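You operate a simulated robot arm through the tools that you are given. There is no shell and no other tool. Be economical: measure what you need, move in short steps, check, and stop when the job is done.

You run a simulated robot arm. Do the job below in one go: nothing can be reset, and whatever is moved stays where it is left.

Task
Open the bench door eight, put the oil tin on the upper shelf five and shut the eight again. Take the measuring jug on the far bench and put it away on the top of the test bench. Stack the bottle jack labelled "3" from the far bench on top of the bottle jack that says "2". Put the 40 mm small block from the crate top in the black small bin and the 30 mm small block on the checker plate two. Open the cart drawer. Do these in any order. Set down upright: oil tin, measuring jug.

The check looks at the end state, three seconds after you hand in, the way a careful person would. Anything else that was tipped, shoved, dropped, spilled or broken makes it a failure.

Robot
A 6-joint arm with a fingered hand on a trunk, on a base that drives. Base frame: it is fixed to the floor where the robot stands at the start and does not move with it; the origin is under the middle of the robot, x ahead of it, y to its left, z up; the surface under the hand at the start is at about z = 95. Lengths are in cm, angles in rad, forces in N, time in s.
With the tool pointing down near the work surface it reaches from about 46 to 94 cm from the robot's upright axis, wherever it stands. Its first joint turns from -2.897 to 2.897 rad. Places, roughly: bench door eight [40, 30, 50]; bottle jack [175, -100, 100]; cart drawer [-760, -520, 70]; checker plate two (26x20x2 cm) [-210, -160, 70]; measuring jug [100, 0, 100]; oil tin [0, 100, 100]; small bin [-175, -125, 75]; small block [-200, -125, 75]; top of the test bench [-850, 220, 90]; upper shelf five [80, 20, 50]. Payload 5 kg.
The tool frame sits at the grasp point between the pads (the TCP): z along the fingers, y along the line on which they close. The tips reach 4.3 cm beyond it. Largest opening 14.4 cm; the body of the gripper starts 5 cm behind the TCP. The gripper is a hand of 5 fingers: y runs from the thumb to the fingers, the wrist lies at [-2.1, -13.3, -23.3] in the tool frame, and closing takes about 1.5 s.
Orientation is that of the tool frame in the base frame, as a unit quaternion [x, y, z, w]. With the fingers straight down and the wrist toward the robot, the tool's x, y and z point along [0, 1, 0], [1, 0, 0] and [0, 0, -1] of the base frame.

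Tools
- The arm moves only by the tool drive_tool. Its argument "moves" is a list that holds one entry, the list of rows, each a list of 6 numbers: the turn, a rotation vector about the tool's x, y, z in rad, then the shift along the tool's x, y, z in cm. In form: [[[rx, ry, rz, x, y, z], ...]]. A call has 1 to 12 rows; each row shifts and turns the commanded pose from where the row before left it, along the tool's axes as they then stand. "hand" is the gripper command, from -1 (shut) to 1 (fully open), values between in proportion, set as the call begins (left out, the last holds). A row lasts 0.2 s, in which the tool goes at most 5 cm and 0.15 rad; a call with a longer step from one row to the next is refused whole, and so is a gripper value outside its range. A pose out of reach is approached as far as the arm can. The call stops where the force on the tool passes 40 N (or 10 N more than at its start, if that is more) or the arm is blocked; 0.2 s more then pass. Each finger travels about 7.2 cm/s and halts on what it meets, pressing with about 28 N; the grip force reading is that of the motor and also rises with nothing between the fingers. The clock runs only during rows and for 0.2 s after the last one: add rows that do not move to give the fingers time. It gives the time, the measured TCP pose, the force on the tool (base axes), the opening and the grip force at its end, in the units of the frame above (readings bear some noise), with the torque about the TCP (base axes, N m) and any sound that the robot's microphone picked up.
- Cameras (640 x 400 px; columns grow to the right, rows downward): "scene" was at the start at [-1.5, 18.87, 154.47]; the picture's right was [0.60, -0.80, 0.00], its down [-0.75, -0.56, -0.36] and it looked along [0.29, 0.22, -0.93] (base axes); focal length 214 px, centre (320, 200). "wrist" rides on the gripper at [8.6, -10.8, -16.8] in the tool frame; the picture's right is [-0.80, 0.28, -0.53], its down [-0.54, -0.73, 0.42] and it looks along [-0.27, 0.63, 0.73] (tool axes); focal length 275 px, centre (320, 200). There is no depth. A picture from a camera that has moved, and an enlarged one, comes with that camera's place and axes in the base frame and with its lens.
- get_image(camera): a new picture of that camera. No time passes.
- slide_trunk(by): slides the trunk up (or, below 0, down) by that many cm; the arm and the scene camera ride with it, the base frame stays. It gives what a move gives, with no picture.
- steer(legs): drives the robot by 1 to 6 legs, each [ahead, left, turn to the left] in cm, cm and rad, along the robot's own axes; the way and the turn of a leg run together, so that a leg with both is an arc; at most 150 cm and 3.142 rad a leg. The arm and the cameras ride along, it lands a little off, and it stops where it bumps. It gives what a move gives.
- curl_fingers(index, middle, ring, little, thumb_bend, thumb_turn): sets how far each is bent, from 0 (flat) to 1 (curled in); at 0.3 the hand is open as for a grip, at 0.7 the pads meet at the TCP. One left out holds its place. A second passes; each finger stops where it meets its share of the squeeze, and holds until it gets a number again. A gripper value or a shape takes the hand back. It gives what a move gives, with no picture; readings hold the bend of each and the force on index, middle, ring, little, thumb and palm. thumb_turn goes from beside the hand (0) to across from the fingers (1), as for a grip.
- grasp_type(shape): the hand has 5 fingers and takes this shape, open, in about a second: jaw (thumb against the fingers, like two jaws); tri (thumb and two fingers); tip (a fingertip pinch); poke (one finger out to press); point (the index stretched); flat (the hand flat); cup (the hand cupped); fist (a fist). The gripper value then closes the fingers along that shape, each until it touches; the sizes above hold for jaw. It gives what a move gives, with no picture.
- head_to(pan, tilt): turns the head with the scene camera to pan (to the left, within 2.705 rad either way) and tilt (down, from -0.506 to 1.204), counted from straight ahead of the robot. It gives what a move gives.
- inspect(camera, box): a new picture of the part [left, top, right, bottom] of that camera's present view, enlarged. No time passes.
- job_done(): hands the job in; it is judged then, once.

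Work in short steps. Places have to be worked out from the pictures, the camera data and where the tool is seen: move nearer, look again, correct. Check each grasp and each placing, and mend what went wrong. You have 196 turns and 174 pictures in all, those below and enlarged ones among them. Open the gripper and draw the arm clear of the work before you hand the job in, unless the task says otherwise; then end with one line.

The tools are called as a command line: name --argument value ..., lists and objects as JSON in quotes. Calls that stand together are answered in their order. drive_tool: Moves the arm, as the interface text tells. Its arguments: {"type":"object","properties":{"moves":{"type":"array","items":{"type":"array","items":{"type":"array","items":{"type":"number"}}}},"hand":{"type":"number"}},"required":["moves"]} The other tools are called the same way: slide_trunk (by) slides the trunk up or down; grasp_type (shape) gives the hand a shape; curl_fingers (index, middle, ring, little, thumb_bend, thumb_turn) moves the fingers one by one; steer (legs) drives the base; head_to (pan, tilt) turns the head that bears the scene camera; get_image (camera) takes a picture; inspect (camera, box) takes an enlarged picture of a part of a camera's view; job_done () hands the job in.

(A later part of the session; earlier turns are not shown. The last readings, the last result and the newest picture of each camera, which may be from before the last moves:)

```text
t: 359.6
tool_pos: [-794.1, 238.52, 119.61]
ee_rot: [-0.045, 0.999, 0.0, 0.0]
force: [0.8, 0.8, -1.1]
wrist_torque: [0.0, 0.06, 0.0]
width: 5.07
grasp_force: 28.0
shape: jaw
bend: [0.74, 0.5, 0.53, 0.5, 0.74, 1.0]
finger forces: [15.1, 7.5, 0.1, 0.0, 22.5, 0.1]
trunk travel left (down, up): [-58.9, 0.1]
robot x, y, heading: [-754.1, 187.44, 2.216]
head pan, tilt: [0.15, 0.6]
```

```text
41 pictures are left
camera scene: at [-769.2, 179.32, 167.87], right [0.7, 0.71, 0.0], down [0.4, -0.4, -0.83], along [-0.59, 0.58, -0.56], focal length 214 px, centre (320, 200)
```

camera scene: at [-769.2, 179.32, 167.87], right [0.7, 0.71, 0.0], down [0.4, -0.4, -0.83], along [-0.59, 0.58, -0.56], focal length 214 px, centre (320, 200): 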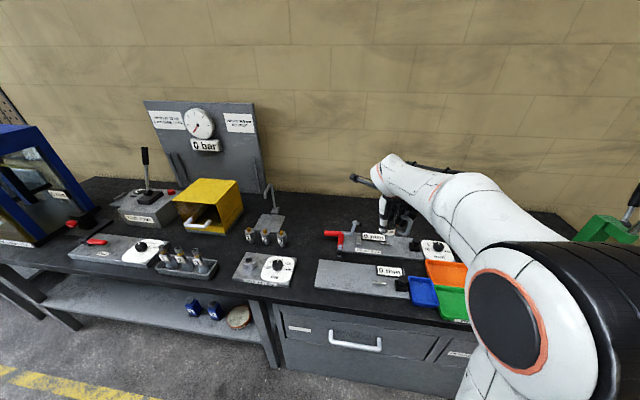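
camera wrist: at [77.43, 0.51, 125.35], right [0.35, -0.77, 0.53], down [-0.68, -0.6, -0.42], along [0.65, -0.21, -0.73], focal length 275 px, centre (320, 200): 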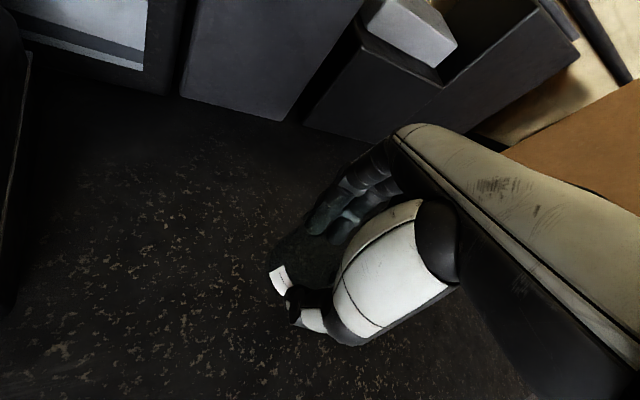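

There's a free patch between the weights and the red-handled device at about [-837.6,233.6]. I move the base left 36 and ahead 10 to bring it within reach.

steer --legs '[[0, 36, 0], [10, 0, 0]]'

get_image --camera "scene"

```text
t: 362.6
tool_pos: [-829.22, 224.62, 119.4]
ee_rot: [-0.047, 0.999, -0.001, 0.0]
force: [-0.4, 1.4, -1.5]
wrist_torque: [-0.09, -0.01, -0.01]
width: 5.11
grasp_force: 28.3
shape: jaw
bend: [0.74, 0.5, 0.53, 0.5, 0.74, 1.0]
finger forces: [15.2, 7.7, 0.0, 0.0, 22.6, 0.0]
trunk travel left (down, up): [-58.9, 0.1]
robot x, y, heading: [-789.22, 173.61, 2.224]
head pan, tilt: [0.15, 0.6]
```

```text
40 pictures are left
camera scene: at [-804.23, 165.58, 167.86], right [0.7, 0.72, 0.0], down [0.41, -0.39, -0.82], along [-0.59, 0.58, -0.57], focal length 214 px, centre (320, 200)
```

scene: 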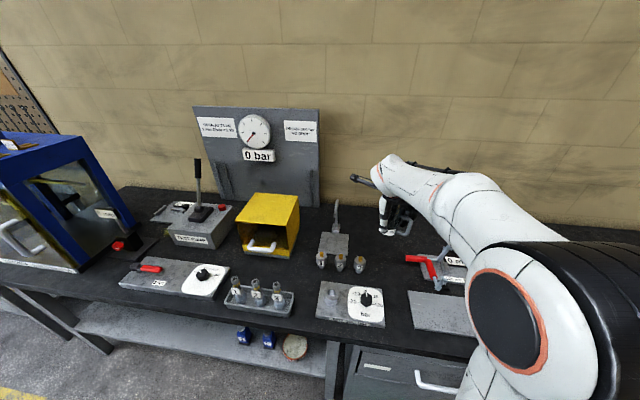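

Target stays [-837.6,233.6], clear of its neighbours. I move over it and descend.

drive_tool --moves '[[[0, 0, 0, 2.5, 3.25, 0], [0, 0, 0, 2.5, 3.25, 0], [0, 0, 0, 2.5, 3.25, 0], [0, 0, 0, 0, 0, 4], [0, 0, 0, 0, 0, 4], [0, 0, 0, 0, 0, 4]]]'

inspect --camera "scene" --box '[300, 170, 480, 310]'

```text
t: 364.0
tool_pos: [-837.52, 233.84, 107.26]
ee_rot: [-0.047, 0.999, 0.0, 0.0]
force: [0.6, -0.3, 0.1]
wrist_torque: [-0.03, -0.02, -0.02]
width: 5.09
grasp_force: 28.7
shape: jaw
bend: [0.74, 0.5, 0.53, 0.5, 0.74, 1.0]
finger forces: [15.2, 7.7, 0.0, 0.0, 22.6, 0.0]
trunk travel left (down, up): [-58.9, 0.1]
robot x, y, heading: [-788.76, 173.72, 2.223]
head pan, tilt: [0.15, 0.6]
```

```text
2.86 times, centred on (390, 240) of scene
camera zoom: at [-804.21, 165.54, 167.87], right [0.7, 0.72, 0.0], down [0.41, -0.39, -0.82], along [-0.59, 0.58, -0.57], focal length 613 px, centre (120, 86)
```

zoom: 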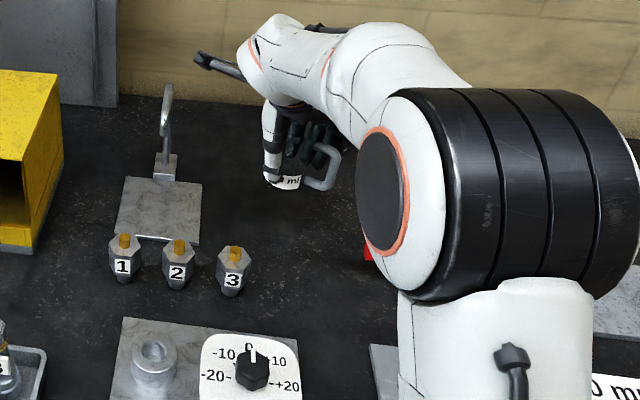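

Clear below. I descend slowly to contact.

drive_tool --moves '[[[0, 0, 0, 0, 0, 4], [0, 0, 0, 0, 0, 3.5], [0, 0, 0, 0, 0, 1.5], [0, 0, 0, 0, 0, 0.6], [0, 0, 0, 0, 0, 0]]]'

```text
t: 365.2
tool_pos: [-837.52, 233.64, 97.8]
ee_rot: [-0.047, 0.999, -0.001, 0.0]
force: [0.1, -0.5, -0.9]
wrist_torque: [0.01, 0.01, 0.03]
width: 5.08
grasp_force: 27.6
shape: jaw
bend: [0.74, 0.5, 0.53, 0.5, 0.74, 1.0]
finger forces: [15.2, 7.7, 0.0, 0.0, 22.6, 0.1]
trunk travel left (down, up): [-58.9, 0.1]
robot x, y, heading: [-788.98, 173.59, 2.224]
head pan, tilt: [0.15, 0.6]
```

drive_tool --moves '[[[0, 0, 0, 0, 0, 0.5], [0, 0, 0, 0, 0, 0]]]'

drive_tool --moves '[[[0, 0, 0, 0, 0, 0.5], [0, 0, 0, 0, 0, 0]]]'

drive_tool --moves '[[[0, 0, 0, 0, 0, 0.4], [0, 0, 0, 0, 0, 0]]]'

```text
t: 365.8
tool_pos: [-837.48, 233.61, 97.34]
ee_rot: [-0.047, 0.999, -0.001, 0.0]
force: [0.1, -0.7, -0.8]
wrist_torque: [0.02, 0.01, 0.0]
width: 5.11
grasp_force: 27.9
shape: jaw
bend: [0.74, 0.5, 0.53, 0.5, 0.74, 1.0]
finger forces: [15.2, 7.7, 0.0, 0.0, 22.6, 0.1]
trunk travel left (down, up): [-58.9, 0.1]
robot x, y, heading: [-788.9, 173.59, 2.217]
head pan, tilt: [0.15, 0.6]
```

```text
t: 366.4
tool_pos: [-837.44, 233.53, 96.87]
ee_rot: [-0.047, 0.999, -0.001, -0.001]
force: [-0.7, 0.7, -1.1]
wrist_torque: [0.0, 0.05, -0.04]
width: 5.09
grasp_force: 28.4
shape: jaw
bend: [0.74, 0.5, 0.53, 0.5, 0.74, 1.0]
finger forces: [15.3, 7.7, 0.0, 0.0, 22.5, 0.0]
trunk travel left (down, up): [-58.9, 0.1]
robot x, y, heading: [-789.12, 173.82, 2.225]
head pan, tilt: [0.15, 0.6]
```

```text
t: 367.0
tool_pos: [-837.57, 233.67, 96.58]
ee_rot: [-0.047, 0.999, 0.0, -0.001]
force: [0.3, -0.3, -0.6]
wrist_torque: [-0.05, -0.02, -0.02]
width: 5.09
grasp_force: 28.3
shape: jaw
bend: [0.74, 0.5, 0.53, 0.5, 0.74, 1.0]
finger forces: [15.3, 7.6, 0.0, 0.0, 22.5, 0.0]
trunk travel left (down, up): [-58.9, 0.1]
robot x, y, heading: [-788.89, 173.5, 2.22]
head pan, tilt: [0.15, 0.6]
```

No contact yet; more small steps.

drive_tool --moves '[[[0, 0, 0, 0, 0, 0.4], [0, 0, 0, 0, 0, 0.3]]]'

drive_tool --moves '[[[0, 0, 0, 0, 0, 0.4], [0, 0, 0, 0, 0, 0.0]]]'

drive_tool --moves '[[[0, 0, 0, 0, 0, 0.4], [0, 0, 0, 0, 0, 0.0]]]'

```text
t: 367.6
tool_pos: [-837.57, 233.63, 96.11]
ee_rot: [-0.048, 0.999, 0.001, -0.002]
force: [2.7, -2.0, 20.8]
wrist_torque: [0.11, -0.03, -0.03]
width: 5.18
grasp_force: 27.7
shape: jaw
bend: [0.74, 0.5, 0.53, 0.5, 0.74, 1.0]
finger forces: [15.7, 9.4, 0.1, 0.0, 27.4, 0.0]
trunk travel left (down, up): [-58.9, 0.1]
robot x, y, heading: [-789.03, 173.35, 2.221]
head pan, tilt: [0.15, 0.6]
```

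```text
t: 368.3
tool_pos: [-837.97, 233.81, 96.03]
ee_rot: [-0.047, 0.999, 0.005, -0.004]
force: [2.3, -2.2, 16.0]
wrist_torque: [0.04, 0.01, -0.04]
width: 5.23
grasp_force: 28.3
shape: jaw
bend: [0.74, 0.5, 0.53, 0.5, 0.74, 1.0]
finger forces: [16.7, 9.4, 0.0, 0.0, 25.8, 0.1]
trunk travel left (down, up): [-58.9, 0.1]
robot x, y, heading: [-788.79, 173.49, 2.219]
head pan, tilt: [0.15, 0.6]
stopped in row 2: the force on the tool passed its limit at 41 N (the readings are from after the stop); the commanded pose is now the measured one
```

```text
t: 368.9
tool_pos: [-837.85, 233.84, 96.02]
ee_rot: [-0.048, 0.999, 0.005, -0.004]
force: [1.3, -2.0, 40.1]
wrist_torque: [-0.03, 0.05, -0.04]
width: 5.42
grasp_force: 27.7
shape: jaw
bend: [0.74, 0.5, 0.53, 0.5, 0.75, 1.0]
finger forces: [18.9, 10.6, 0.1, 0.0, 30.0, 0.1]
trunk travel left (down, up): [-58.9, 0.1]
robot x, y, heading: [-788.73, 173.7, 2.226]
head pan, tilt: [0.15, 0.6]
```

Contact (I pressed a little). I relieve the pressure, open, and rise.

drive_tool --moves '[[[0, 0, 0, 0, 0, -0.5], [0, 0, 0, 0, 0, 0]]]'

drive_tool --moves '[[[0, 0, 0, 0, 0, 0], [0, 0, 0, 0, 0, 0], [0, 0, 0, 0, 0, 0], [0, 0, 0, 0, 0, 0], [0, 0, 0, 0, 0, 0], [0, 0, 0, 0, 0, -1], [0, 0, 0, 0, 0, -3], [0, 0, 0, 0, 0, -4], [0, 0, 0, 0, 0, -4], [0, 0, 0, 0, 0, -4]]]' --hand 1

get_image --camera "wrist"

```text
t: 369.5
tool_pos: [-837.76, 233.65, 95.99]
ee_rot: [-0.047, 0.999, 0.003, -0.004]
force: [-2.9, 4.2, 24.9]
wrist_torque: [0.37, 0.19, 0.0]
width: 5.39
grasp_force: 27.7
shape: jaw
bend: [0.74, 0.5, 0.53, 0.5, 0.75, 1.0]
finger forces: [19.5, 9.9, 0.1, 0.0, 25.0, 0.0]
trunk travel left (down, up): [-58.9, 0.1]
robot x, y, heading: [-788.94, 173.46, 2.217]
head pan, tilt: [0.15, 0.6]
```

```text
t: 371.7
tool_pos: [-837.87, 233.61, 111.76]
ee_rot: [-0.047, 0.999, 0.001, -0.001]
force: [-1.0, 0.0, -1.2]
wrist_torque: [0.01, 0.0, 0.0]
width: 14.35
grasp_force: 0.1
shape: jaw
bend: [0.3, 0.3, 0.3, 0.3, 0.3, 0.98]
finger forces: [0.1, 0.1, 0.0, 0.1, 0.0, 0.0]
trunk travel left (down, up): [-58.9, 0.1]
robot x, y, heading: [-789.11, 173.64, 2.222]
head pan, tilt: [0.15, 0.6]
```

```text
38 pictures are left
camera wrist: at [-845.27, 221.93, 128.52], right [0.77, 0.36, 0.53], down [0.61, -0.67, -0.43], along [0.2, 0.65, -0.73], focal length 275 px, centre (320, 200)
```

wrist: 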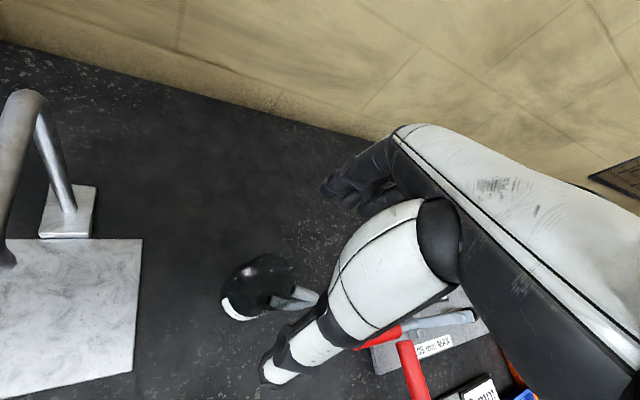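

Jug stands upright. I retract, back off and turn toward the cart's direction.

drive_tool --moves '[[[0, 0, 0, 0, 0, -4], [0, 0, 0, 0, 0, -4], [0, 0, 0, 0, -4, 0], [0, 0, 0, 0, -4, 0], [0, 0, 0, 0, -4, 0], [0, 0, 0, 0, -4, 0]]]'

steer --legs '[[-30, 0, 0], [0, 0, 2.4]]'

head_to --pan 0.2 --tilt 0.3

get_image --camera "scene"

```text
t: 373.1
tool_pos: [-836.04, 217.66, 119.79]
ee_rot: [-0.047, 0.999, 0.003, -0.003]
force: [0.4, 0.5, 0.5]
wrist_torque: [0.03, 0.04, -0.01]
width: 14.39
grasp_force: 0.1
shape: jaw
bend: [0.3, 0.3, 0.3, 0.3, 0.3, 0.98]
finger forces: [0.0, 0.1, 0.0, 0.0, 0.1, 0.1]
trunk travel left (down, up): [-58.9, 0.1]
robot x, y, heading: [-789.35, 173.6, 2.222]
head pan, tilt: [0.15, 0.6]
```

```text
t: 380.9
tool_pos: [-763.2, 85.58, 119.94]
ee_rot: [0.955, -0.297, 0.001, 0.004]
force: [0.6, 0.4, -0.1]
wrist_torque: [-0.02, 0.02, 0.01]
width: 14.37
grasp_force: 0.0
shape: jaw
bend: [0.3, 0.3, 0.3, 0.3, 0.3, 0.98]
finger forces: [0.0, 0.0, 0.0, 0.0, 0.0, 0.0]
trunk travel left (down, up): [-58.9, 0.1]
robot x, y, heading: [-771.33, 149.35, -1.621]
head pan, tilt: [0.15, 0.6]
```

```text
t: 381.7
tool_pos: [-763.1, 85.68, 120.02]
ee_rot: [0.955, -0.298, 0.001, 0.004]
force: [-0.1, 0.1, 0.9]
wrist_torque: [0.02, 0.01, 0.01]
width: 14.37
grasp_force: 0.0
shape: jaw
bend: [0.3, 0.3, 0.3, 0.3, 0.3, 0.98]
finger forces: [0.0, 0.0, 0.0, 0.0, 0.1, 0.0]
trunk travel left (down, up): [-58.9, 0.1]
robot x, y, heading: [-771.01, 149.9, -1.622]
head pan, tilt: [0.201, 0.3]
```

```text
37 pictures are left
camera scene: at [-753.61, 145.61, 170.61], right [-0.99, -0.15, 0.0], down [-0.04, 0.29, -0.95], along [0.14, -0.94, -0.3], focal length 214 px, centre (320, 200)
```

scene: 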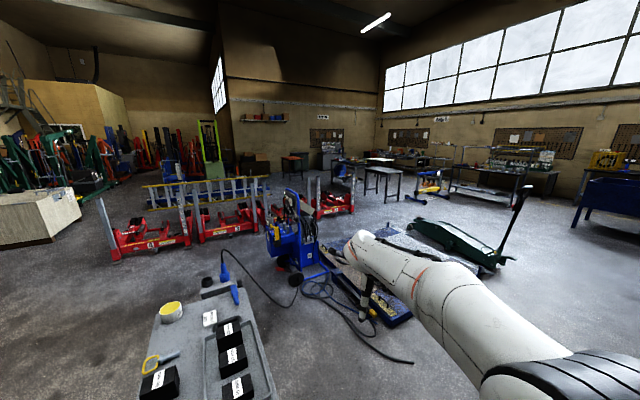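

The cart direction is cluttered with hoses and a floor jack in the middle; the west side (between the green jack and the wall tables) looks open. I go that way in two stages.

steer --legs '[[0, 0, -0.914], [100, 0, 0], [93, 0, 0], [0, 0, 0.39]]'

head_to --pan 0.3 --tilt 0.35

get_image --camera "scene"

```text
t: 394.8
tool_pos: [-948.12, -24.26, 119.9]
ee_rot: [0.857, -0.516, 0.0, 0.003]
force: [1.1, -0.1, 0.0]
wrist_torque: [0.0, -0.02, 0.01]
width: 14.39
grasp_force: 0.0
shape: jaw
bend: [0.3, 0.3, 0.3, 0.3, 0.3, 0.98]
finger forces: [0.0, 0.0, 0.0, 0.0, 0.0, 0.0]
trunk travel left (down, up): [-58.9, 0.1]
robot x, y, heading: [-925.78, 36.25, -2.1]
head pan, tilt: [0.201, 0.3]
```

```text
t: 395.5
tool_pos: [-948.15, -24.17, 119.85]
ee_rot: [0.857, -0.515, 0.0, 0.003]
force: [-0.5, -0.2, 0.1]
wrist_torque: [0.01, 0.02, 0.0]
width: 14.39
grasp_force: 0.0
shape: jaw
bend: [0.3, 0.3, 0.3, 0.3, 0.3, 0.98]
finger forces: [0.0, 0.0, 0.0, 0.0, 0.1, 0.0]
trunk travel left (down, up): [-58.9, 0.1]
robot x, y, heading: [-925.49, 35.94, -2.099]
head pan, tilt: [0.3, 0.351]
```

```text
36 pictures are left
camera scene: at [-911.0, 24.43, 170.14], right [-0.97, 0.23, 0.0], down [0.08, 0.33, -0.94], along [-0.21, -0.91, -0.34], focal length 214 px, centre (320, 200)
```

scene: 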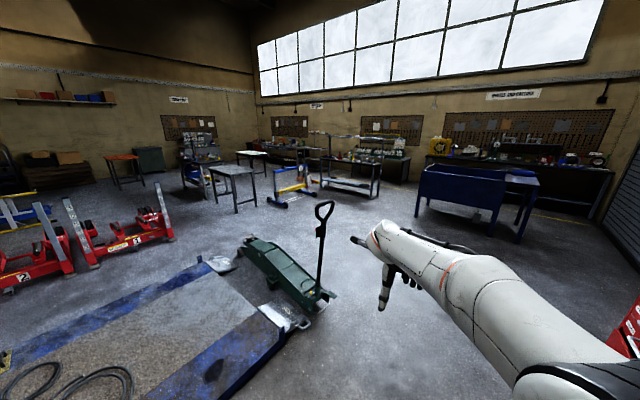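

The cart is near (200,168) in this view; I zoom in to see its drawer face.

inspect --camera "scene" --box '[150, 130, 290, 220]'

```text
4.44 times, centred on (220, 175) of scene
camera zoom: at [-911.0, 24.43, 170.14], right [-0.97, 0.23, 0.0], down [0.08, 0.33, -0.94], along [-0.21, -0.91, -0.34], focal length 953 px, centre (764, 311)
```

zoom: 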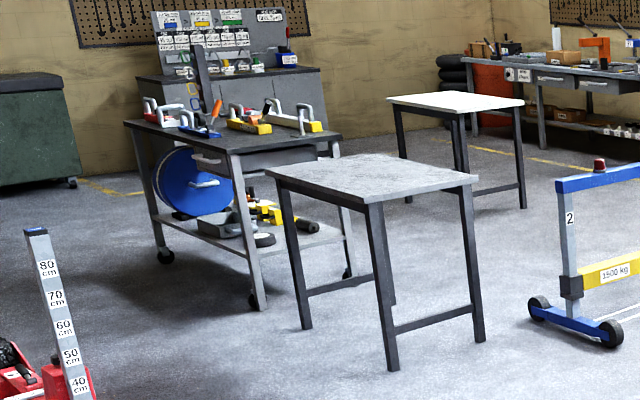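

The cart's long face looks along n=[0.8,0.6]; its drawer handle is about N=-905, U=-23, z≈72. I route between the green jack and the grey table to stand in front of it.

steer --legs '[[89, 0, 0.032], [88, 0, 0], [0, 0, 0.767], [94, 0, 0], [93, 0, 0], [0, 0, 1.01]]'

head_to --pan -0.2 --tilt 0.5

get_image --camera "scene"

```text
t: 418.1
tool_pos: [-894.3, -306.39, 119.84]
ee_rot: [0.933, 0.359, 0.003, 0.002]
force: [-0.3, -0.8, -0.9]
wrist_torque: [0.0, 0.03, -0.03]
width: 14.38
grasp_force: 0.1
shape: jaw
bend: [0.3, 0.3, 0.3, 0.3, 0.3, 0.98]
finger forces: [0.0, 0.0, 0.0, 0.0, 0.0, 0.1]
trunk travel left (down, up): [-58.9, 0.1]
robot x, y, heading: [-958.5, -299.78, -0.282]
head pan, tilt: [0.3, 0.351]
```

```text
t: 419.0
tool_pos: [-894.36, -306.24, 119.92]
ee_rot: [0.933, 0.36, 0.003, 0.002]
force: [-1.0, 0.3, 0.0]
wrist_torque: [0.03, 0.0, -0.01]
width: 14.38
grasp_force: 0.1
shape: jaw
bend: [0.3, 0.3, 0.3, 0.3, 0.3, 0.98]
finger forces: [0.1, 0.0, 0.0, 0.1, 0.0, 0.0]
trunk travel left (down, up): [-58.9, 0.1]
robot x, y, heading: [-958.63, -299.05, -0.283]
head pan, tilt: [-0.201, 0.499]
```

```text
34 pictures are left
camera scene: at [-951.82, -286.83, 168.78], right [-0.46, -0.89, 0.0], down [-0.42, 0.22, -0.88], along [0.78, -0.41, -0.48], focal length 214 px, centre (320, 200)
```

scene: 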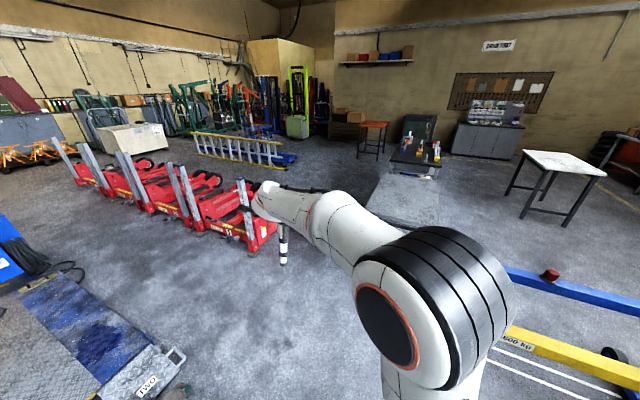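

Path is as expected. I pass between the lift and the grey table and turn to face the cart.

steer --legs '[[0, 0, -0.071], [88, 0, 0], [88, 0, 0], [0, 0, -0.414], [84, 0, 0], [84, 0, 0]]'

steer --legs '[[0, 0, -1.73]]'

head_to --pan 0.3 --tilt 0.7

get_image --camera "scene"

```text
t: 437.6
tool_pos: [-621.03, -510.44, 119.95]
ee_rot: [0.992, 0.129, 0.001, 0.003]
force: [0.8, 0.1, -0.2]
wrist_torque: [0.03, -0.01, 0.0]
width: 14.4
grasp_force: 0.1
shape: jaw
bend: [0.3, 0.3, 0.3, 0.3, 0.3, 0.98]
finger forces: [0.1, 0.1, 0.1, 0.0, 0.0, 0.1]
trunk travel left (down, up): [-58.9, 0.1]
robot x, y, heading: [-674.47, -474.48, -0.759]
head pan, tilt: [-0.201, 0.499]
```

```text
t: 442.3
tool_pos: [-720.76, -519.91, 119.78]
ee_rot: [0.726, -0.688, -0.001, 0.003]
force: [-0.6, 0.6, 0.1]
wrist_torque: [-0.02, 0.01, 0.0]
width: 14.38
grasp_force: 0.0
shape: jaw
bend: [0.3, 0.3, 0.3, 0.3, 0.3, 0.98]
finger forces: [0.1, 0.0, 0.0, 0.0, 0.0, 0.0]
trunk travel left (down, up): [-58.9, 0.1]
robot x, y, heading: [-674.88, -474.74, -2.536]
head pan, tilt: [-0.201, 0.499]
```

```text
t: 443.2
tool_pos: [-720.74, -519.97, 119.91]
ee_rot: [0.725, -0.688, -0.001, 0.003]
force: [-0.5, 0.1, 1.2]
wrist_torque: [0.01, 0.01, 0.01]
width: 14.37
grasp_force: 0.1
shape: jaw
bend: [0.3, 0.3, 0.3, 0.3, 0.3, 0.98]
finger forces: [0.1, 0.0, 0.0, 0.1, 0.0, 0.0]
trunk travel left (down, up): [-58.9, 0.1]
robot x, y, heading: [-674.81, -474.59, -2.535]
head pan, tilt: [0.3, 0.7]
```

```text
33 pictures are left
camera scene: at [-666.15, -490.82, 167.01], right [-0.79, 0.62, 0.0], down [0.4, 0.51, -0.77], along [-0.47, -0.6, -0.64], focal length 214 px, centre (320, 200)
```

scene: 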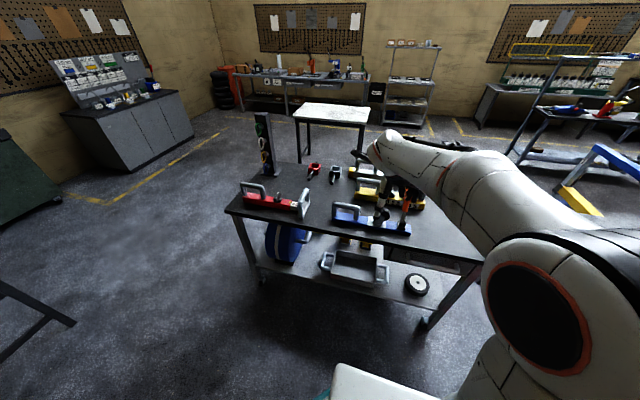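

I zoom on the drawer front.

inspect --camera "scene" --box '[300, 200, 500, 330]'

```text
3.08 times, centred on (400, 265) of scene
camera zoom: at [-666.15, -490.82, 167.01], right [-0.79, 0.62, 0.0], down [0.4, 0.51, -0.77], along [-0.47, -0.6, -0.64], focal length 660 px, centre (74, 0)
```

zoom: 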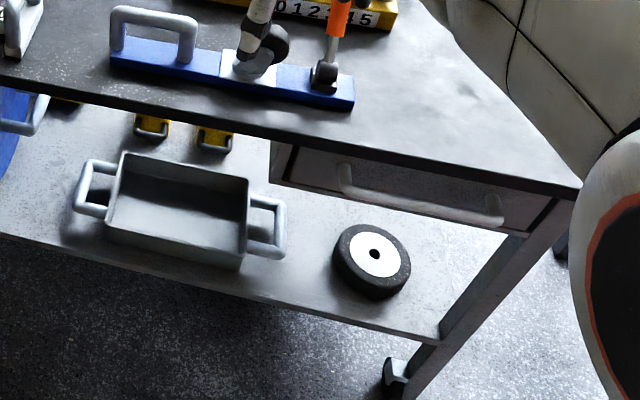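

Handle: horizontal bar about U -33..-58, N≈-901, z≈73. I align the base (20 cm right, 12 back), rotate the hand to approach at 45° with fingers above and thumb below, and keep it half closed.

steer --legs '[[-12, -20, 0.037]]'

drive_tool --moves '[[[0, 0, -0.148, 0, 0, 0], [0, 0, -0.148, 0, 0, 0], [0, 0, -0.148, 0, 0, 0], [0, 0, -0.148, 0, 0, 0], [-0.133, 0, 0, 0, 0, 0], [-0.133, 0, 0, 0, 0, 0], [-0.133, 0, 0, 0, 0, 0], [-0.133, 0, 0, 0, 0, 0], [-0.133, 0, 0, 0, 0, 0], [-0.133, 0, 0, 0, 0, 0]]]' --hand 0

slide_trunk --by -30

get_image --camera "wrist"

```text
t: 444.9
tool_pos: [-721.01, -498.08, 119.99]
ee_rot: [0.736, -0.677, 0.001, 0.004]
force: [-0.4, -0.4, 0.3]
wrist_torque: [0.0, 0.0, 0.01]
width: 14.39
grasp_force: 0.1
shape: jaw
bend: [0.3, 0.3, 0.3, 0.3, 0.3, 0.98]
finger forces: [0.0, 0.1, 0.0, 0.0, 0.0, 0.0]
trunk travel left (down, up): [-58.9, 0.1]
robot x, y, heading: [-676.68, -451.76, -2.499]
head pan, tilt: [0.3, 0.7]
```

```text
t: 447.1
tool_pos: [-722.27, -496.94, 119.57]
ee_rot: [0.846, -0.441, -0.14, 0.263]
force: [2.9, -5.1, 4.1]
wrist_torque: [0.54, 0.22, -0.11]
width: 7.24
grasp_force: 0.0
shape: jaw
bend: [0.74, 0.45, 0.42, 0.4, 0.7, 1.0]
finger forces: [0.1, 0.1, 0.0, 0.0, 0.0, 0.0]
out of reach, approached as far as the arm can: row 7, 8, 9
trunk travel left (down, up): [-58.9, 0.1]
robot x, y, heading: [-676.4, -451.61, -2.504]
head pan, tilt: [0.3, 0.7]
```

```text
t: 450.1
tool_pos: [-722.17, -497.02, 89.76]
ee_rot: [0.852, -0.43, -0.148, 0.26]
force: [0.6, 0.0, -0.1]
wrist_torque: [-0.02, -0.02, 0.0]
width: 7.25
grasp_force: 0.1
shape: jaw
bend: [0.74, 0.45, 0.42, 0.4, 0.7, 1.0]
finger forces: [0.0, 0.0, 0.0, 0.0, 0.0, 0.0]
trunk travel left (down, up): [-28.9, 30.1]
robot x, y, heading: [-676.61, -451.74, -2.501]
head pan, tilt: [0.3, 0.7]
```

```text
31 pictures are left
camera wrist: at [-702.05, -493.35, 96.92], right [-0.4, 0.67, 0.62], down [-0.04, 0.66, -0.75], along [-0.92, -0.33, -0.24], focal length 275 px, centre (320, 200)
```

wrist: 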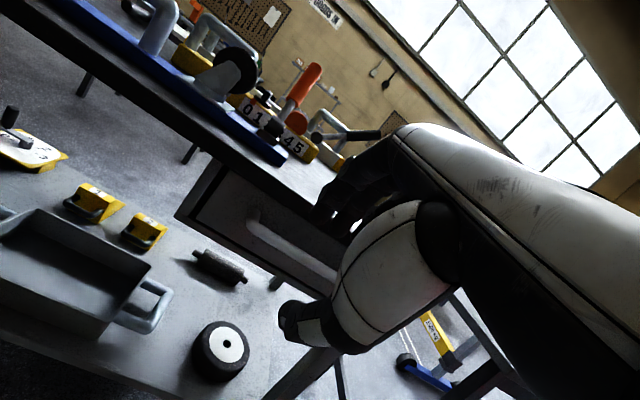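

I shift over the handle's middle and to a point just in front of it.

drive_tool --moves '[[[0, 0, 0, -2.33, 0.95, 3.49], [0, 0, 0, -2.33, 0.95, 3.49], [0, 0, 0, -2.33, 0.95, 3.49], [0, 0, 0, -2.33, 0.95, 3.49]]]'

get_image --camera "wrist"

```text
t: 451.1
tool_pos: [-732.86, -501.47, 84.57]
ee_rot: [0.849, -0.439, -0.152, 0.25]
force: [-0.3, 0.5, 0.4]
wrist_torque: [0.0, 0.03, -0.01]
width: 7.22
grasp_force: 0.0
shape: jaw
bend: [0.74, 0.45, 0.42, 0.4, 0.7, 1.0]
finger forces: [0.0, 0.0, 0.1, 0.0, 0.1, 0.0]
out of reach, approached as far as the arm can: row 2, 3, 4
trunk travel left (down, up): [-28.9, 30.1]
robot x, y, heading: [-676.32, -451.78, -2.501]
head pan, tilt: [0.3, 0.7]
```

```text
30 pictures are left
camera wrist: at [-712.71, -498.44, 92.09], right [-0.39, 0.67, 0.63], down [-0.02, 0.68, -0.73], along [-0.92, -0.3, -0.25], focal length 275 px, centre (320, 200)
```

wrist: 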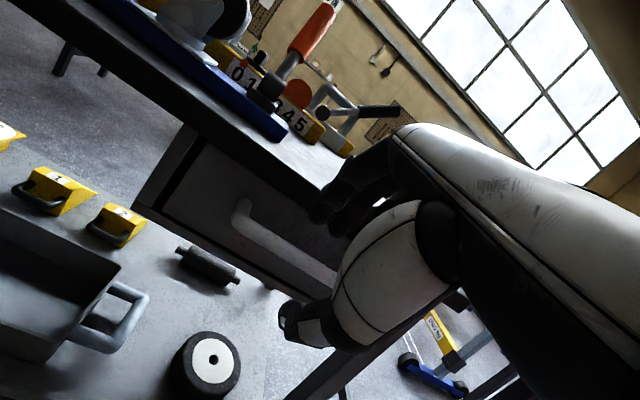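

The arm was slightly short, so I use the base (right 7) and the trunk (down 4.2) to finish the alignment.

steer --legs '[[0, -7, 0]]'

slide_trunk --by -4.2

get_image --camera "wrist"

```text
t: 452.1
tool_pos: [-737.18, -495.78, 84.66]
ee_rot: [0.848, -0.441, -0.153, 0.249]
force: [0.3, -0.7, 0.2]
wrist_torque: [0.02, 0.0, -0.02]
width: 7.24
grasp_force: 0.0
shape: jaw
bend: [0.74, 0.45, 0.42, 0.4, 0.7, 1.0]
finger forces: [0.0, 0.1, 0.1, 0.1, 0.0, 0.0]
trunk travel left (down, up): [-28.9, 30.1]
robot x, y, heading: [-680.68, -446.04, -2.5]
head pan, tilt: [0.3, 0.7]
```

```text
t: 453.0
tool_pos: [-737.02, -495.81, 80.51]
ee_rot: [0.848, -0.441, -0.153, 0.249]
force: [0.0, -0.5, 0.6]
wrist_torque: [-0.03, -0.01, 0.01]
width: 7.24
grasp_force: 0.1
shape: jaw
bend: [0.74, 0.45, 0.42, 0.4, 0.7, 1.0]
finger forces: [0.0, 0.1, 0.1, 0.0, 0.1, 0.1]
trunk travel left (down, up): [-24.7, 34.3]
robot x, y, heading: [-680.64, -446.3, -2.505]
head pan, tilt: [0.3, 0.7]
```

```text
29 pictures are left
camera wrist: at [-716.88, -492.8, 87.94], right [-0.38, 0.67, 0.63], down [-0.02, 0.68, -0.73], along [-0.92, -0.3, -0.25], focal length 275 px, centre (320, 200)
```

wrist: 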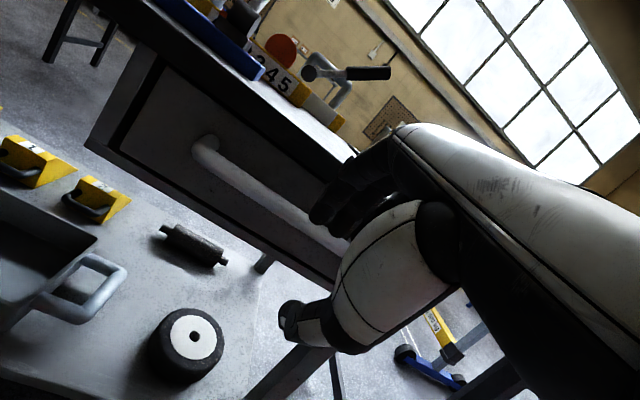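

The bar lines up between fingers and thumb. I drive the base 8 cm ahead so that the fingertips pass over the bar, then lower 3 cm.

steer --legs '[[8, 0, 0]]'

get_image --camera "wrist"

```text
t: 454.1
tool_pos: [-741.83, -499.34, 80.44]
ee_rot: [0.849, -0.44, -0.152, 0.249]
force: [20.0, 17.0, 4.6]
wrist_torque: [-0.43, 0.64, -0.52]
width: 6.71
grasp_force: 0.2
shape: jaw
bend: [0.74, 0.51, 0.43, 0.4, 0.7, 1.0]
finger forces: [3.7, 18.4, 4.0, 0.0, 0.0, 0.1]
trunk travel left (down, up): [-24.7, 34.3]
robot x, y, heading: [-685.62, -449.97, -2.502]
head pan, tilt: [0.3, 0.7]
stopped in leg 1: the force on the tool passed its limit at 70 N (the readings are from after the stop); the commanded pose is now the measured one
```

```text
28 pictures are left
camera wrist: at [-721.72, -496.36, 87.91], right [-0.39, 0.67, 0.63], down [-0.02, 0.68, -0.73], along [-0.92, -0.3, -0.25], focal length 275 px, centre (320, 200)
```

wrist: 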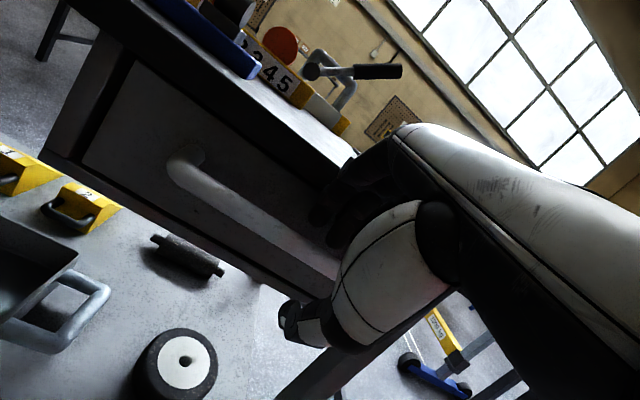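

The fingertips met the front of the bar. I back 2 cm, raise 2.2 cm, and go forward again.

steer --legs '[[-2.5, 0, 0]]'

slide_trunk --by 2.2

steer --legs '[[4.5, 0, 0]]'

```text
t: 454.9
tool_pos: [-739.97, -498.07, 80.4]
ee_rot: [0.849, -0.44, -0.152, 0.25]
force: [-0.7, 0.2, -0.8]
wrist_torque: [-0.01, 0.01, 0.01]
width: 7.2
grasp_force: 0.1
shape: jaw
bend: [0.74, 0.45, 0.42, 0.4, 0.7, 1.0]
finger forces: [0.0, 0.1, 0.0, 0.0, 0.1, 0.1]
trunk travel left (down, up): [-24.7, 34.3]
robot x, y, heading: [-683.58, -448.53, -2.504]
head pan, tilt: [0.3, 0.7]
```

```text
t: 455.6
tool_pos: [-740.08, -498.25, 82.52]
ee_rot: [0.849, -0.44, -0.152, 0.249]
force: [-0.9, -0.5, -0.1]
wrist_torque: [0.02, 0.0, 0.0]
width: 7.19
grasp_force: 0.0
shape: jaw
bend: [0.74, 0.45, 0.42, 0.4, 0.7, 1.0]
finger forces: [0.0, 0.0, 0.0, 0.0, 0.0, 0.1]
trunk travel left (down, up): [-26.9, 32.1]
robot x, y, heading: [-684.25, -448.39, -2.504]
head pan, tilt: [0.3, 0.7]
```

```text
t: 456.4
tool_pos: [-741.89, -499.41, 82.69]
ee_rot: [0.849, -0.441, -0.154, 0.248]
force: [22.7, 17.9, 7.0]
wrist_torque: [-0.32, 0.78, -0.64]
width: 6.53
grasp_force: 0.1
shape: jaw
bend: [0.74, 0.52, 0.42, 0.4, 0.7, 1.0]
finger forces: [4.9, 17.3, 8.9, 0.1, 0.0, 0.0]
trunk travel left (down, up): [-26.9, 32.1]
robot x, y, heading: [-685.78, -449.86, -2.504]
head pan, tilt: [0.3, 0.7]
stopped in leg 1: the force on the tool passed its limit at 68 N (the readings are from after the stop); the commanded pose is now the measured one
```

Same stop: the knuckles meet the cart top's edge, so a flatter approach is needed. I back off 6 cm and try to pitch the hand further toward horizontal.

steer --legs '[[-7, 0, 0]]'

drive_tool --moves '[[[-0.13, 0, 0, 0, 0, 0], [-0.13, 0, 0, 0, 0, 0], [-0.13, 0, 0, 0, 0, 0], [-0.13, 0, 0, 0, 0, 0], [0, 0, 0, 0, 0, 0]]]'

```text
t: 457.5
tool_pos: [-736.51, -495.32, 82.63]
ee_rot: [0.849, -0.441, -0.153, 0.249]
force: [0.0, 0.9, -0.3]
wrist_torque: [-0.01, -0.02, 0.0]
width: 7.22
grasp_force: 0.1
shape: jaw
bend: [0.74, 0.45, 0.42, 0.4, 0.7, 1.0]
finger forces: [0.1, 0.1, 0.0, 0.0, 0.1, 0.0]
trunk travel left (down, up): [-26.9, 32.1]
robot x, y, heading: [-680.53, -445.46, -2.503]
head pan, tilt: [0.3, 0.7]
```

```text
t: 458.7
tool_pos: [-729.02, -505.09, 91.05]
ee_rot: [0.755, -0.421, -0.264, 0.427]
force: [1.2, -0.8, -0.2]
wrist_torque: [0.02, 0.0, -0.01]
width: 7.22
grasp_force: 0.0
shape: jaw
bend: [0.74, 0.45, 0.42, 0.4, 0.7, 1.0]
finger forces: [0.0, 0.0, 0.0, 0.0, 0.1, 0.0]
out of reach, approached as far as the arm can: row 1, 2, 3, 4
trunk travel left (down, up): [-26.9, 32.1]
robot x, y, heading: [-680.54, -445.77, -2.503]
head pan, tilt: [0.3, 0.7]
```

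The hand is now about 30° below horizontal. I narrow the opening, reposition with base (right 9) and trunk (down 12), and check.

steer --legs '[[0, -9, 0]]'

slide_trunk --by -12

drive_tool --moves '[[[0, 0, 0, 0, 0, 0], [0, 0, 0, 0, 0, 0], [0, 0, 0, 0, 0, 0]]]' --hand -0.28

get_image --camera "wrist"

```text
t: 459.8
tool_pos: [-734.4, -497.87, 91.04]
ee_rot: [0.756, -0.419, -0.264, 0.428]
force: [0.6, 1.3, -0.2]
wrist_torque: [-0.04, 0.01, 0.03]
width: 7.2
grasp_force: 0.2
shape: jaw
bend: [0.74, 0.45, 0.42, 0.4, 0.7, 1.0]
finger forces: [0.0, 0.0, 0.1, 0.1, 0.1, 0.0]
trunk travel left (down, up): [-26.9, 32.1]
robot x, y, heading: [-685.48, -438.5, -2.501]
head pan, tilt: [0.3, 0.7]
```

```text
t: 461.3
tool_pos: [-734.47, -497.77, 79.12]
ee_rot: [0.756, -0.419, -0.263, 0.428]
force: [-0.5, -0.1, -0.3]
wrist_torque: [0.02, 0.0, 0.02]
width: 7.19
grasp_force: 0.1
shape: jaw
bend: [0.74, 0.45, 0.42, 0.4, 0.7, 1.0]
finger forces: [0.0, 0.1, 0.0, 0.0, 0.1, 0.1]
trunk travel left (down, up): [-14.9, 44.1]
robot x, y, heading: [-685.56, -438.31, -2.501]
head pan, tilt: [0.3, 0.7]
```

```text
t: 462.1
tool_pos: [-734.35, -497.92, 79.12]
ee_rot: [0.756, -0.42, -0.264, 0.427]
force: [-0.8, -0.5, 0.8]
wrist_torque: [0.0, 0.01, 0.01]
width: 5.22
grasp_force: 0.0
shape: jaw
bend: [0.74, 0.51, 0.48, 0.45, 0.73, 1.0]
finger forces: [0.0, 0.0, 0.1, 0.1, 0.0, 0.0]
trunk travel left (down, up): [-14.9, 44.1]
robot x, y, heading: [-685.66, -438.67, -2.508]
head pan, tilt: [0.3, 0.7]
```

```text
27 pictures are left
camera wrist: at [-712.89, -495.13, 77.59], right [-0.12, 0.83, 0.54], down [-0.3, 0.49, -0.82], along [-0.95, -0.26, 0.19], focal length 275 px, centre (320, 200)
```

wrist: 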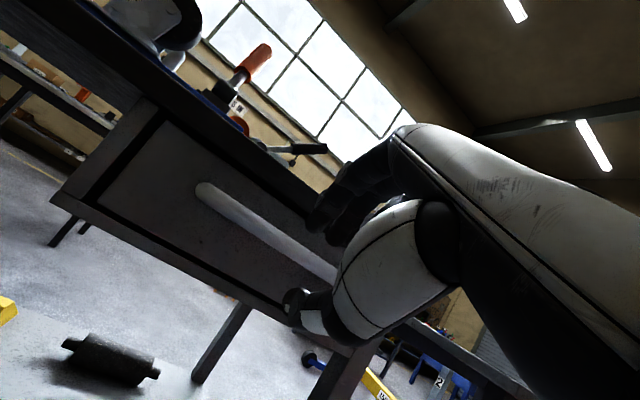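

The bar's height is confirmed at z≈77.6. I drive 8.5 cm ahead.

steer --legs '[[8.5, 0, 0]]'

get_image --camera "wrist"

```text
t: 463.3
tool_pos: [-741.05, -502.97, 79.3]
ee_rot: [0.753, -0.421, -0.265, 0.43]
force: [16.0, 15.5, 2.1]
wrist_torque: [-0.52, 0.69, -0.52]
width: 5.01
grasp_force: 0.1
shape: jaw
bend: [0.74, 0.54, 0.48, 0.45, 0.73, 1.0]
finger forces: [2.8, 20.4, 0.1, 0.0, 0.0, 0.1]
trunk travel left (down, up): [-14.9, 44.1]
robot x, y, heading: [-692.66, -443.32, -2.503]
head pan, tilt: [0.3, 0.7]
stopped in leg 1: the force on the tool passed its limit at 46 N (the readings are from after the stop); the commanded pose is now the measured one
```

```text
26 pictures are left
camera wrist: at [-719.63, -500.16, 77.77], right [-0.11, 0.83, 0.54], down [-0.3, 0.49, -0.82], along [-0.95, -0.26, 0.2], focal length 275 px, centre (320, 200)
```

wrist: 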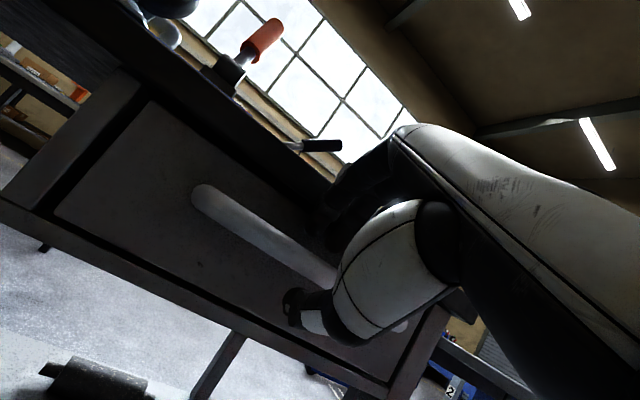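

The fingertips touch beyond the bar. I close the hand on it.

drive_tool --moves '[[[0, 0, 0, 0, 0, 0], [0, 0, 0, 0, 0, 0], [0, 0, 0, 0, 0, 0], [0, 0, 0, 0, 0, 0], [0, 0, 0, 0, 0, 0], [0, 0, 0, 0, 0, 0]]]' --hand -1

get_image --camera "wrist"

```text
t: 464.7
tool_pos: [-741.25, -502.95, 78.81]
ee_rot: [0.757, -0.419, -0.263, 0.427]
force: [15.5, 9.5, -24.2]
wrist_torque: [0.5, -0.84, -0.06]
width: 2.32
grasp_force: 27.4
shape: jaw
bend: [0.74, 0.73, 0.61, 0.58, 0.74, 1.0]
finger forces: [3.7, 0.1, 0.1, 0.1, 28.9, 0.0]
trunk travel left (down, up): [-14.9, 44.1]
robot x, y, heading: [-692.86, -443.17, -2.499]
head pan, tilt: [0.3, 0.7]
```

```text
25 pictures are left
camera wrist: at [-719.7, -500.24, 77.41], right [-0.12, 0.83, 0.54], down [-0.3, 0.49, -0.82], along [-0.95, -0.26, 0.19], focal length 275 px, centre (320, 200)
```

wrist: 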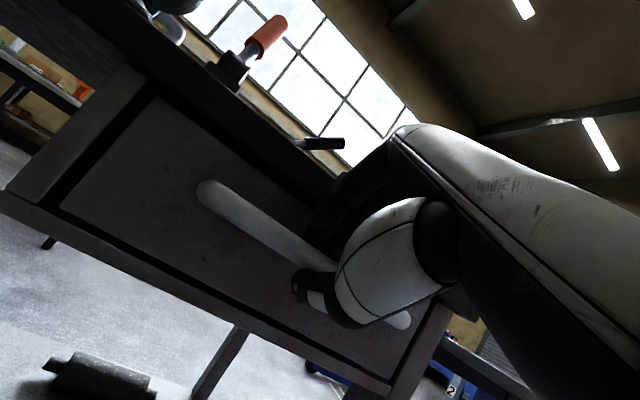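

Thumb presses from below, fingers curl over the bar. I pull by driving back 6 cm and check whether the drawer follows.

steer --legs '[[-6, 0, 0]]'

get_image --camera "wrist"

```text
t: 465.7
tool_pos: [-736.53, -499.37, 78.86]
ee_rot: [0.755, -0.421, -0.264, 0.427]
force: [-1.5, 0.2, -26.3]
wrist_torque: [0.29, -0.44, -0.01]
width: 2.1
grasp_force: 27.5
shape: jaw
bend: [0.74, 0.62, 0.61, 0.58, 0.73, 1.0]
finger forces: [4.9, 0.6, 0.0, 0.0, 28.3, 0.0]
trunk travel left (down, up): [-14.9, 44.1]
robot x, y, heading: [-688.04, -439.98, -2.503]
head pan, tilt: [0.3, 0.7]
```

```text
24 pictures are left
camera wrist: at [-715.12, -496.73, 77.48], right [-0.12, 0.83, 0.54], down [-0.3, 0.49, -0.82], along [-0.95, -0.26, 0.19], focal length 275 px, centre (320, 200)
```

wrist: 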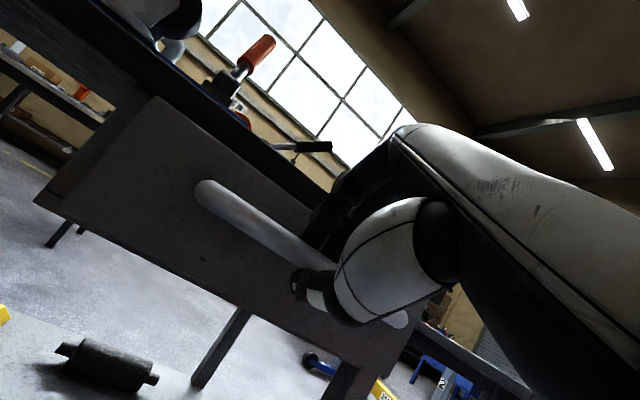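

The drawer is following. I pull out another 16 cm.

steer --legs '[[-5, 0, 0], [-5, 0, 0], [-6, 0, 0]]'

get_image --camera "wrist"

```text
t: 467.7
tool_pos: [-721.81, -503.19, 79.08]
ee_rot: [0.782, -0.367, -0.234, 0.445]
force: [-0.5, 0.2, -0.4]
wrist_torque: [0.03, 0.02, -0.02]
width: 1.97
grasp_force: 27.4
shape: jaw
bend: [0.74, 0.73, 0.61, 0.58, 0.79, 1.0]
finger forces: [0.1, 0.0, 0.0, 0.1, 0.1, 0.1]
trunk travel left (down, up): [-14.9, 44.1]
robot x, y, heading: [-682.02, -437.94, -2.372]
head pan, tilt: [0.3, 0.7]
stopped in leg 3: the robot was blocked; the commanded pose is now the measured one
```

```text
23 pictures are left
camera wrist: at [-700.83, -497.61, 77.64], right [-0.23, 0.81, 0.54], down [-0.36, 0.45, -0.82], along [-0.9, -0.38, 0.19], focal length 275 px, centre (320, 200)
```

wrist: 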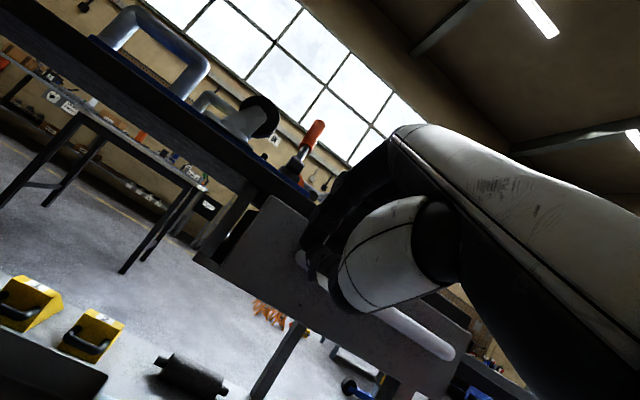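

The base bumped something behind. I look behind, then at the drawer.

head_to --pan 2.6 --tilt 0.7

get_image --camera "scene"

head_to --pan 0.1 --tilt 0.9

get_image --camera "scene"

```text
t: 469.8
tool_pos: [-721.8, -503.26, 79.24]
ee_rot: [0.782, -0.368, -0.234, 0.445]
force: [-0.2, 0.1, -0.6]
wrist_torque: [0.0, -0.01, -0.02]
width: 1.96
grasp_force: 28.4
shape: jaw
bend: [0.74, 0.73, 0.61, 0.58, 0.79, 1.0]
finger forces: [0.0, 0.0, 0.0, 0.1, 0.0, 0.0]
trunk travel left (down, up): [-14.9, 44.1]
robot x, y, heading: [-681.73, -437.58, -2.368]
head pan, tilt: [2.601, 0.7]
```

```text
22 pictures are left
camera scene: at [-658.28, -442.93, 123.0], right [0.23, -0.97, 0.0], down [-0.63, -0.15, -0.76], along [0.74, 0.17, -0.64], focal length 214 px, centre (320, 200)
```

scene: 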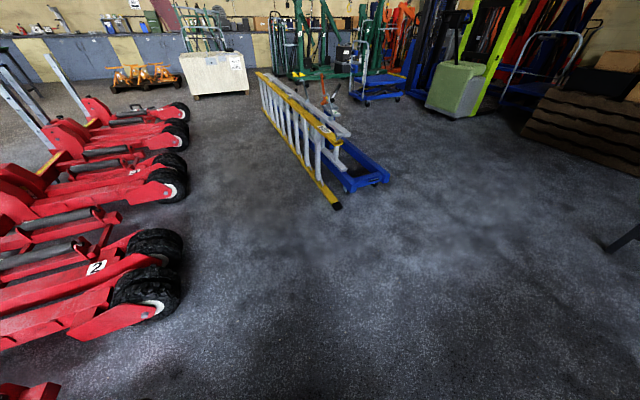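

```text
t: 472.1
tool_pos: [-721.74, -503.32, 79.2]
ee_rot: [0.782, -0.368, -0.235, 0.446]
force: [0.1, 0.2, 0.0]
wrist_torque: [-0.02, 0.01, 0.01]
width: 1.98
grasp_force: 27.7
shape: jaw
bend: [0.74, 0.73, 0.61, 0.58, 0.79, 1.0]
finger forces: [0.1, 0.0, 0.0, 0.1, 0.1, 0.0]
trunk travel left (down, up): [-14.9, 44.1]
robot x, y, heading: [-681.91, -438.03, -2.372]
head pan, tilt: [0.099, 0.901]
```

```text
21 pictures are left
camera scene: at [-671.41, -450.65, 121.39], right [-0.77, 0.64, 0.0], down [0.5, 0.6, -0.62], along [-0.4, -0.48, -0.78], focal length 214 px, centre (320, 200)
```

scene: 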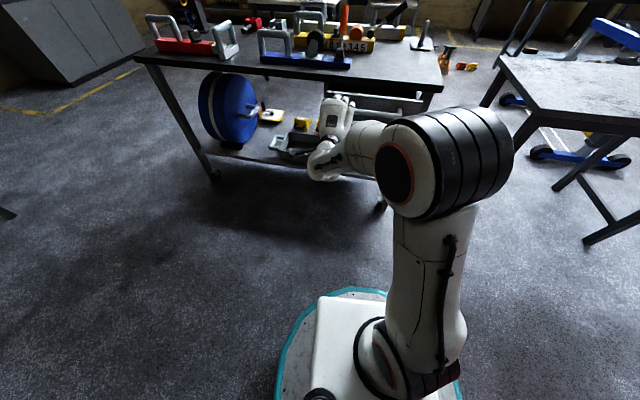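

Nothing is close behind, so probably the drawer hit its stop. I zoom in on it.

inspect --camera "scene" --box '[280, 60, 480, 200]'

```text
2.86 times, centred on (380, 130) of scene
camera zoom: at [-671.41, -450.65, 121.39], right [-0.77, 0.64, 0.0], down [0.5, 0.6, -0.62], along [-0.4, -0.48, -0.78], focal length 613 px, centre (149, 400)
```

zoom: 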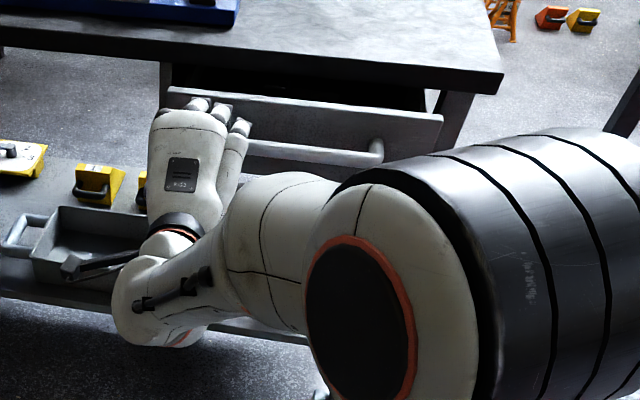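

The drawer is ~9 cm out; the pull went skew near the handle's end. I release, rise, square the base up again and re-grip at the handle's middle.

drive_tool --moves '[[[0, 0, 0, 0, 0, 0], [0, 0, 0, 0, 0, 0], [0, 0, 0, 0, 0, 0], [0, 0, 0, 0, 0, 0]]]' --hand -0.1

slide_trunk --by 8

steer --legs '[[0, 0, -0.126]]'

get_image --camera "wrist"

```text
t: 473.1
tool_pos: [-721.66, -503.25, 79.1]
ee_rot: [0.782, -0.368, -0.234, 0.445]
force: [-0.8, -0.9, 0.5]
wrist_torque: [0.01, 0.01, -0.01]
width: 6.44
grasp_force: 0.1
shape: jaw
bend: [0.74, 0.47, 0.44, 0.42, 0.72, 1.0]
finger forces: [0.1, 0.0, 0.1, 0.0, 0.0, 0.0]
trunk travel left (down, up): [-14.9, 44.1]
robot x, y, heading: [-681.57, -437.72, -2.371]
head pan, tilt: [0.099, 0.901]
```

```text
t: 474.2
tool_pos: [-721.73, -503.3, 87.06]
ee_rot: [0.782, -0.368, -0.234, 0.445]
force: [-0.7, -0.4, 0.8]
wrist_torque: [0.0, -0.02, 0.0]
width: 6.44
grasp_force: 0.1
shape: jaw
bend: [0.74, 0.47, 0.44, 0.42, 0.72, 1.0]
finger forces: [0.0, 0.1, 0.0, 0.0, 0.0, 0.1]
trunk travel left (down, up): [-22.9, 36.1]
robot x, y, heading: [-681.56, -437.91, -2.371]
head pan, tilt: [0.099, 0.901]
```

```text
t: 475.2
tool_pos: [-729.65, -497.61, 87.1]
ee_rot: [0.757, -0.417, -0.262, 0.429]
force: [-0.5, 0.3, -0.1]
wrist_torque: [-0.05, 0.04, -0.01]
width: 6.42
grasp_force: 0.0
shape: jaw
bend: [0.74, 0.47, 0.44, 0.42, 0.72, 1.0]
finger forces: [0.0, 0.0, 0.0, 0.0, 0.0, 0.0]
trunk travel left (down, up): [-22.9, 36.1]
robot x, y, heading: [-681.75, -437.54, -2.493]
head pan, tilt: [0.099, 0.901]
```

```text
19 pictures are left
camera wrist: at [-708.22, -494.72, 85.65], right [-0.12, 0.83, 0.54], down [-0.3, 0.49, -0.82], along [-0.94, -0.26, 0.19], focal length 275 px, centre (320, 200)
```

wrist: 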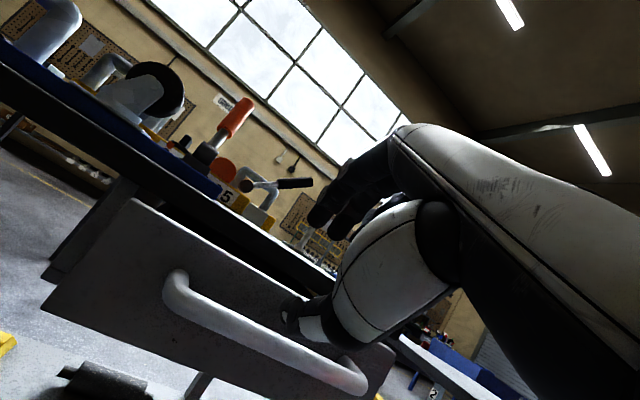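

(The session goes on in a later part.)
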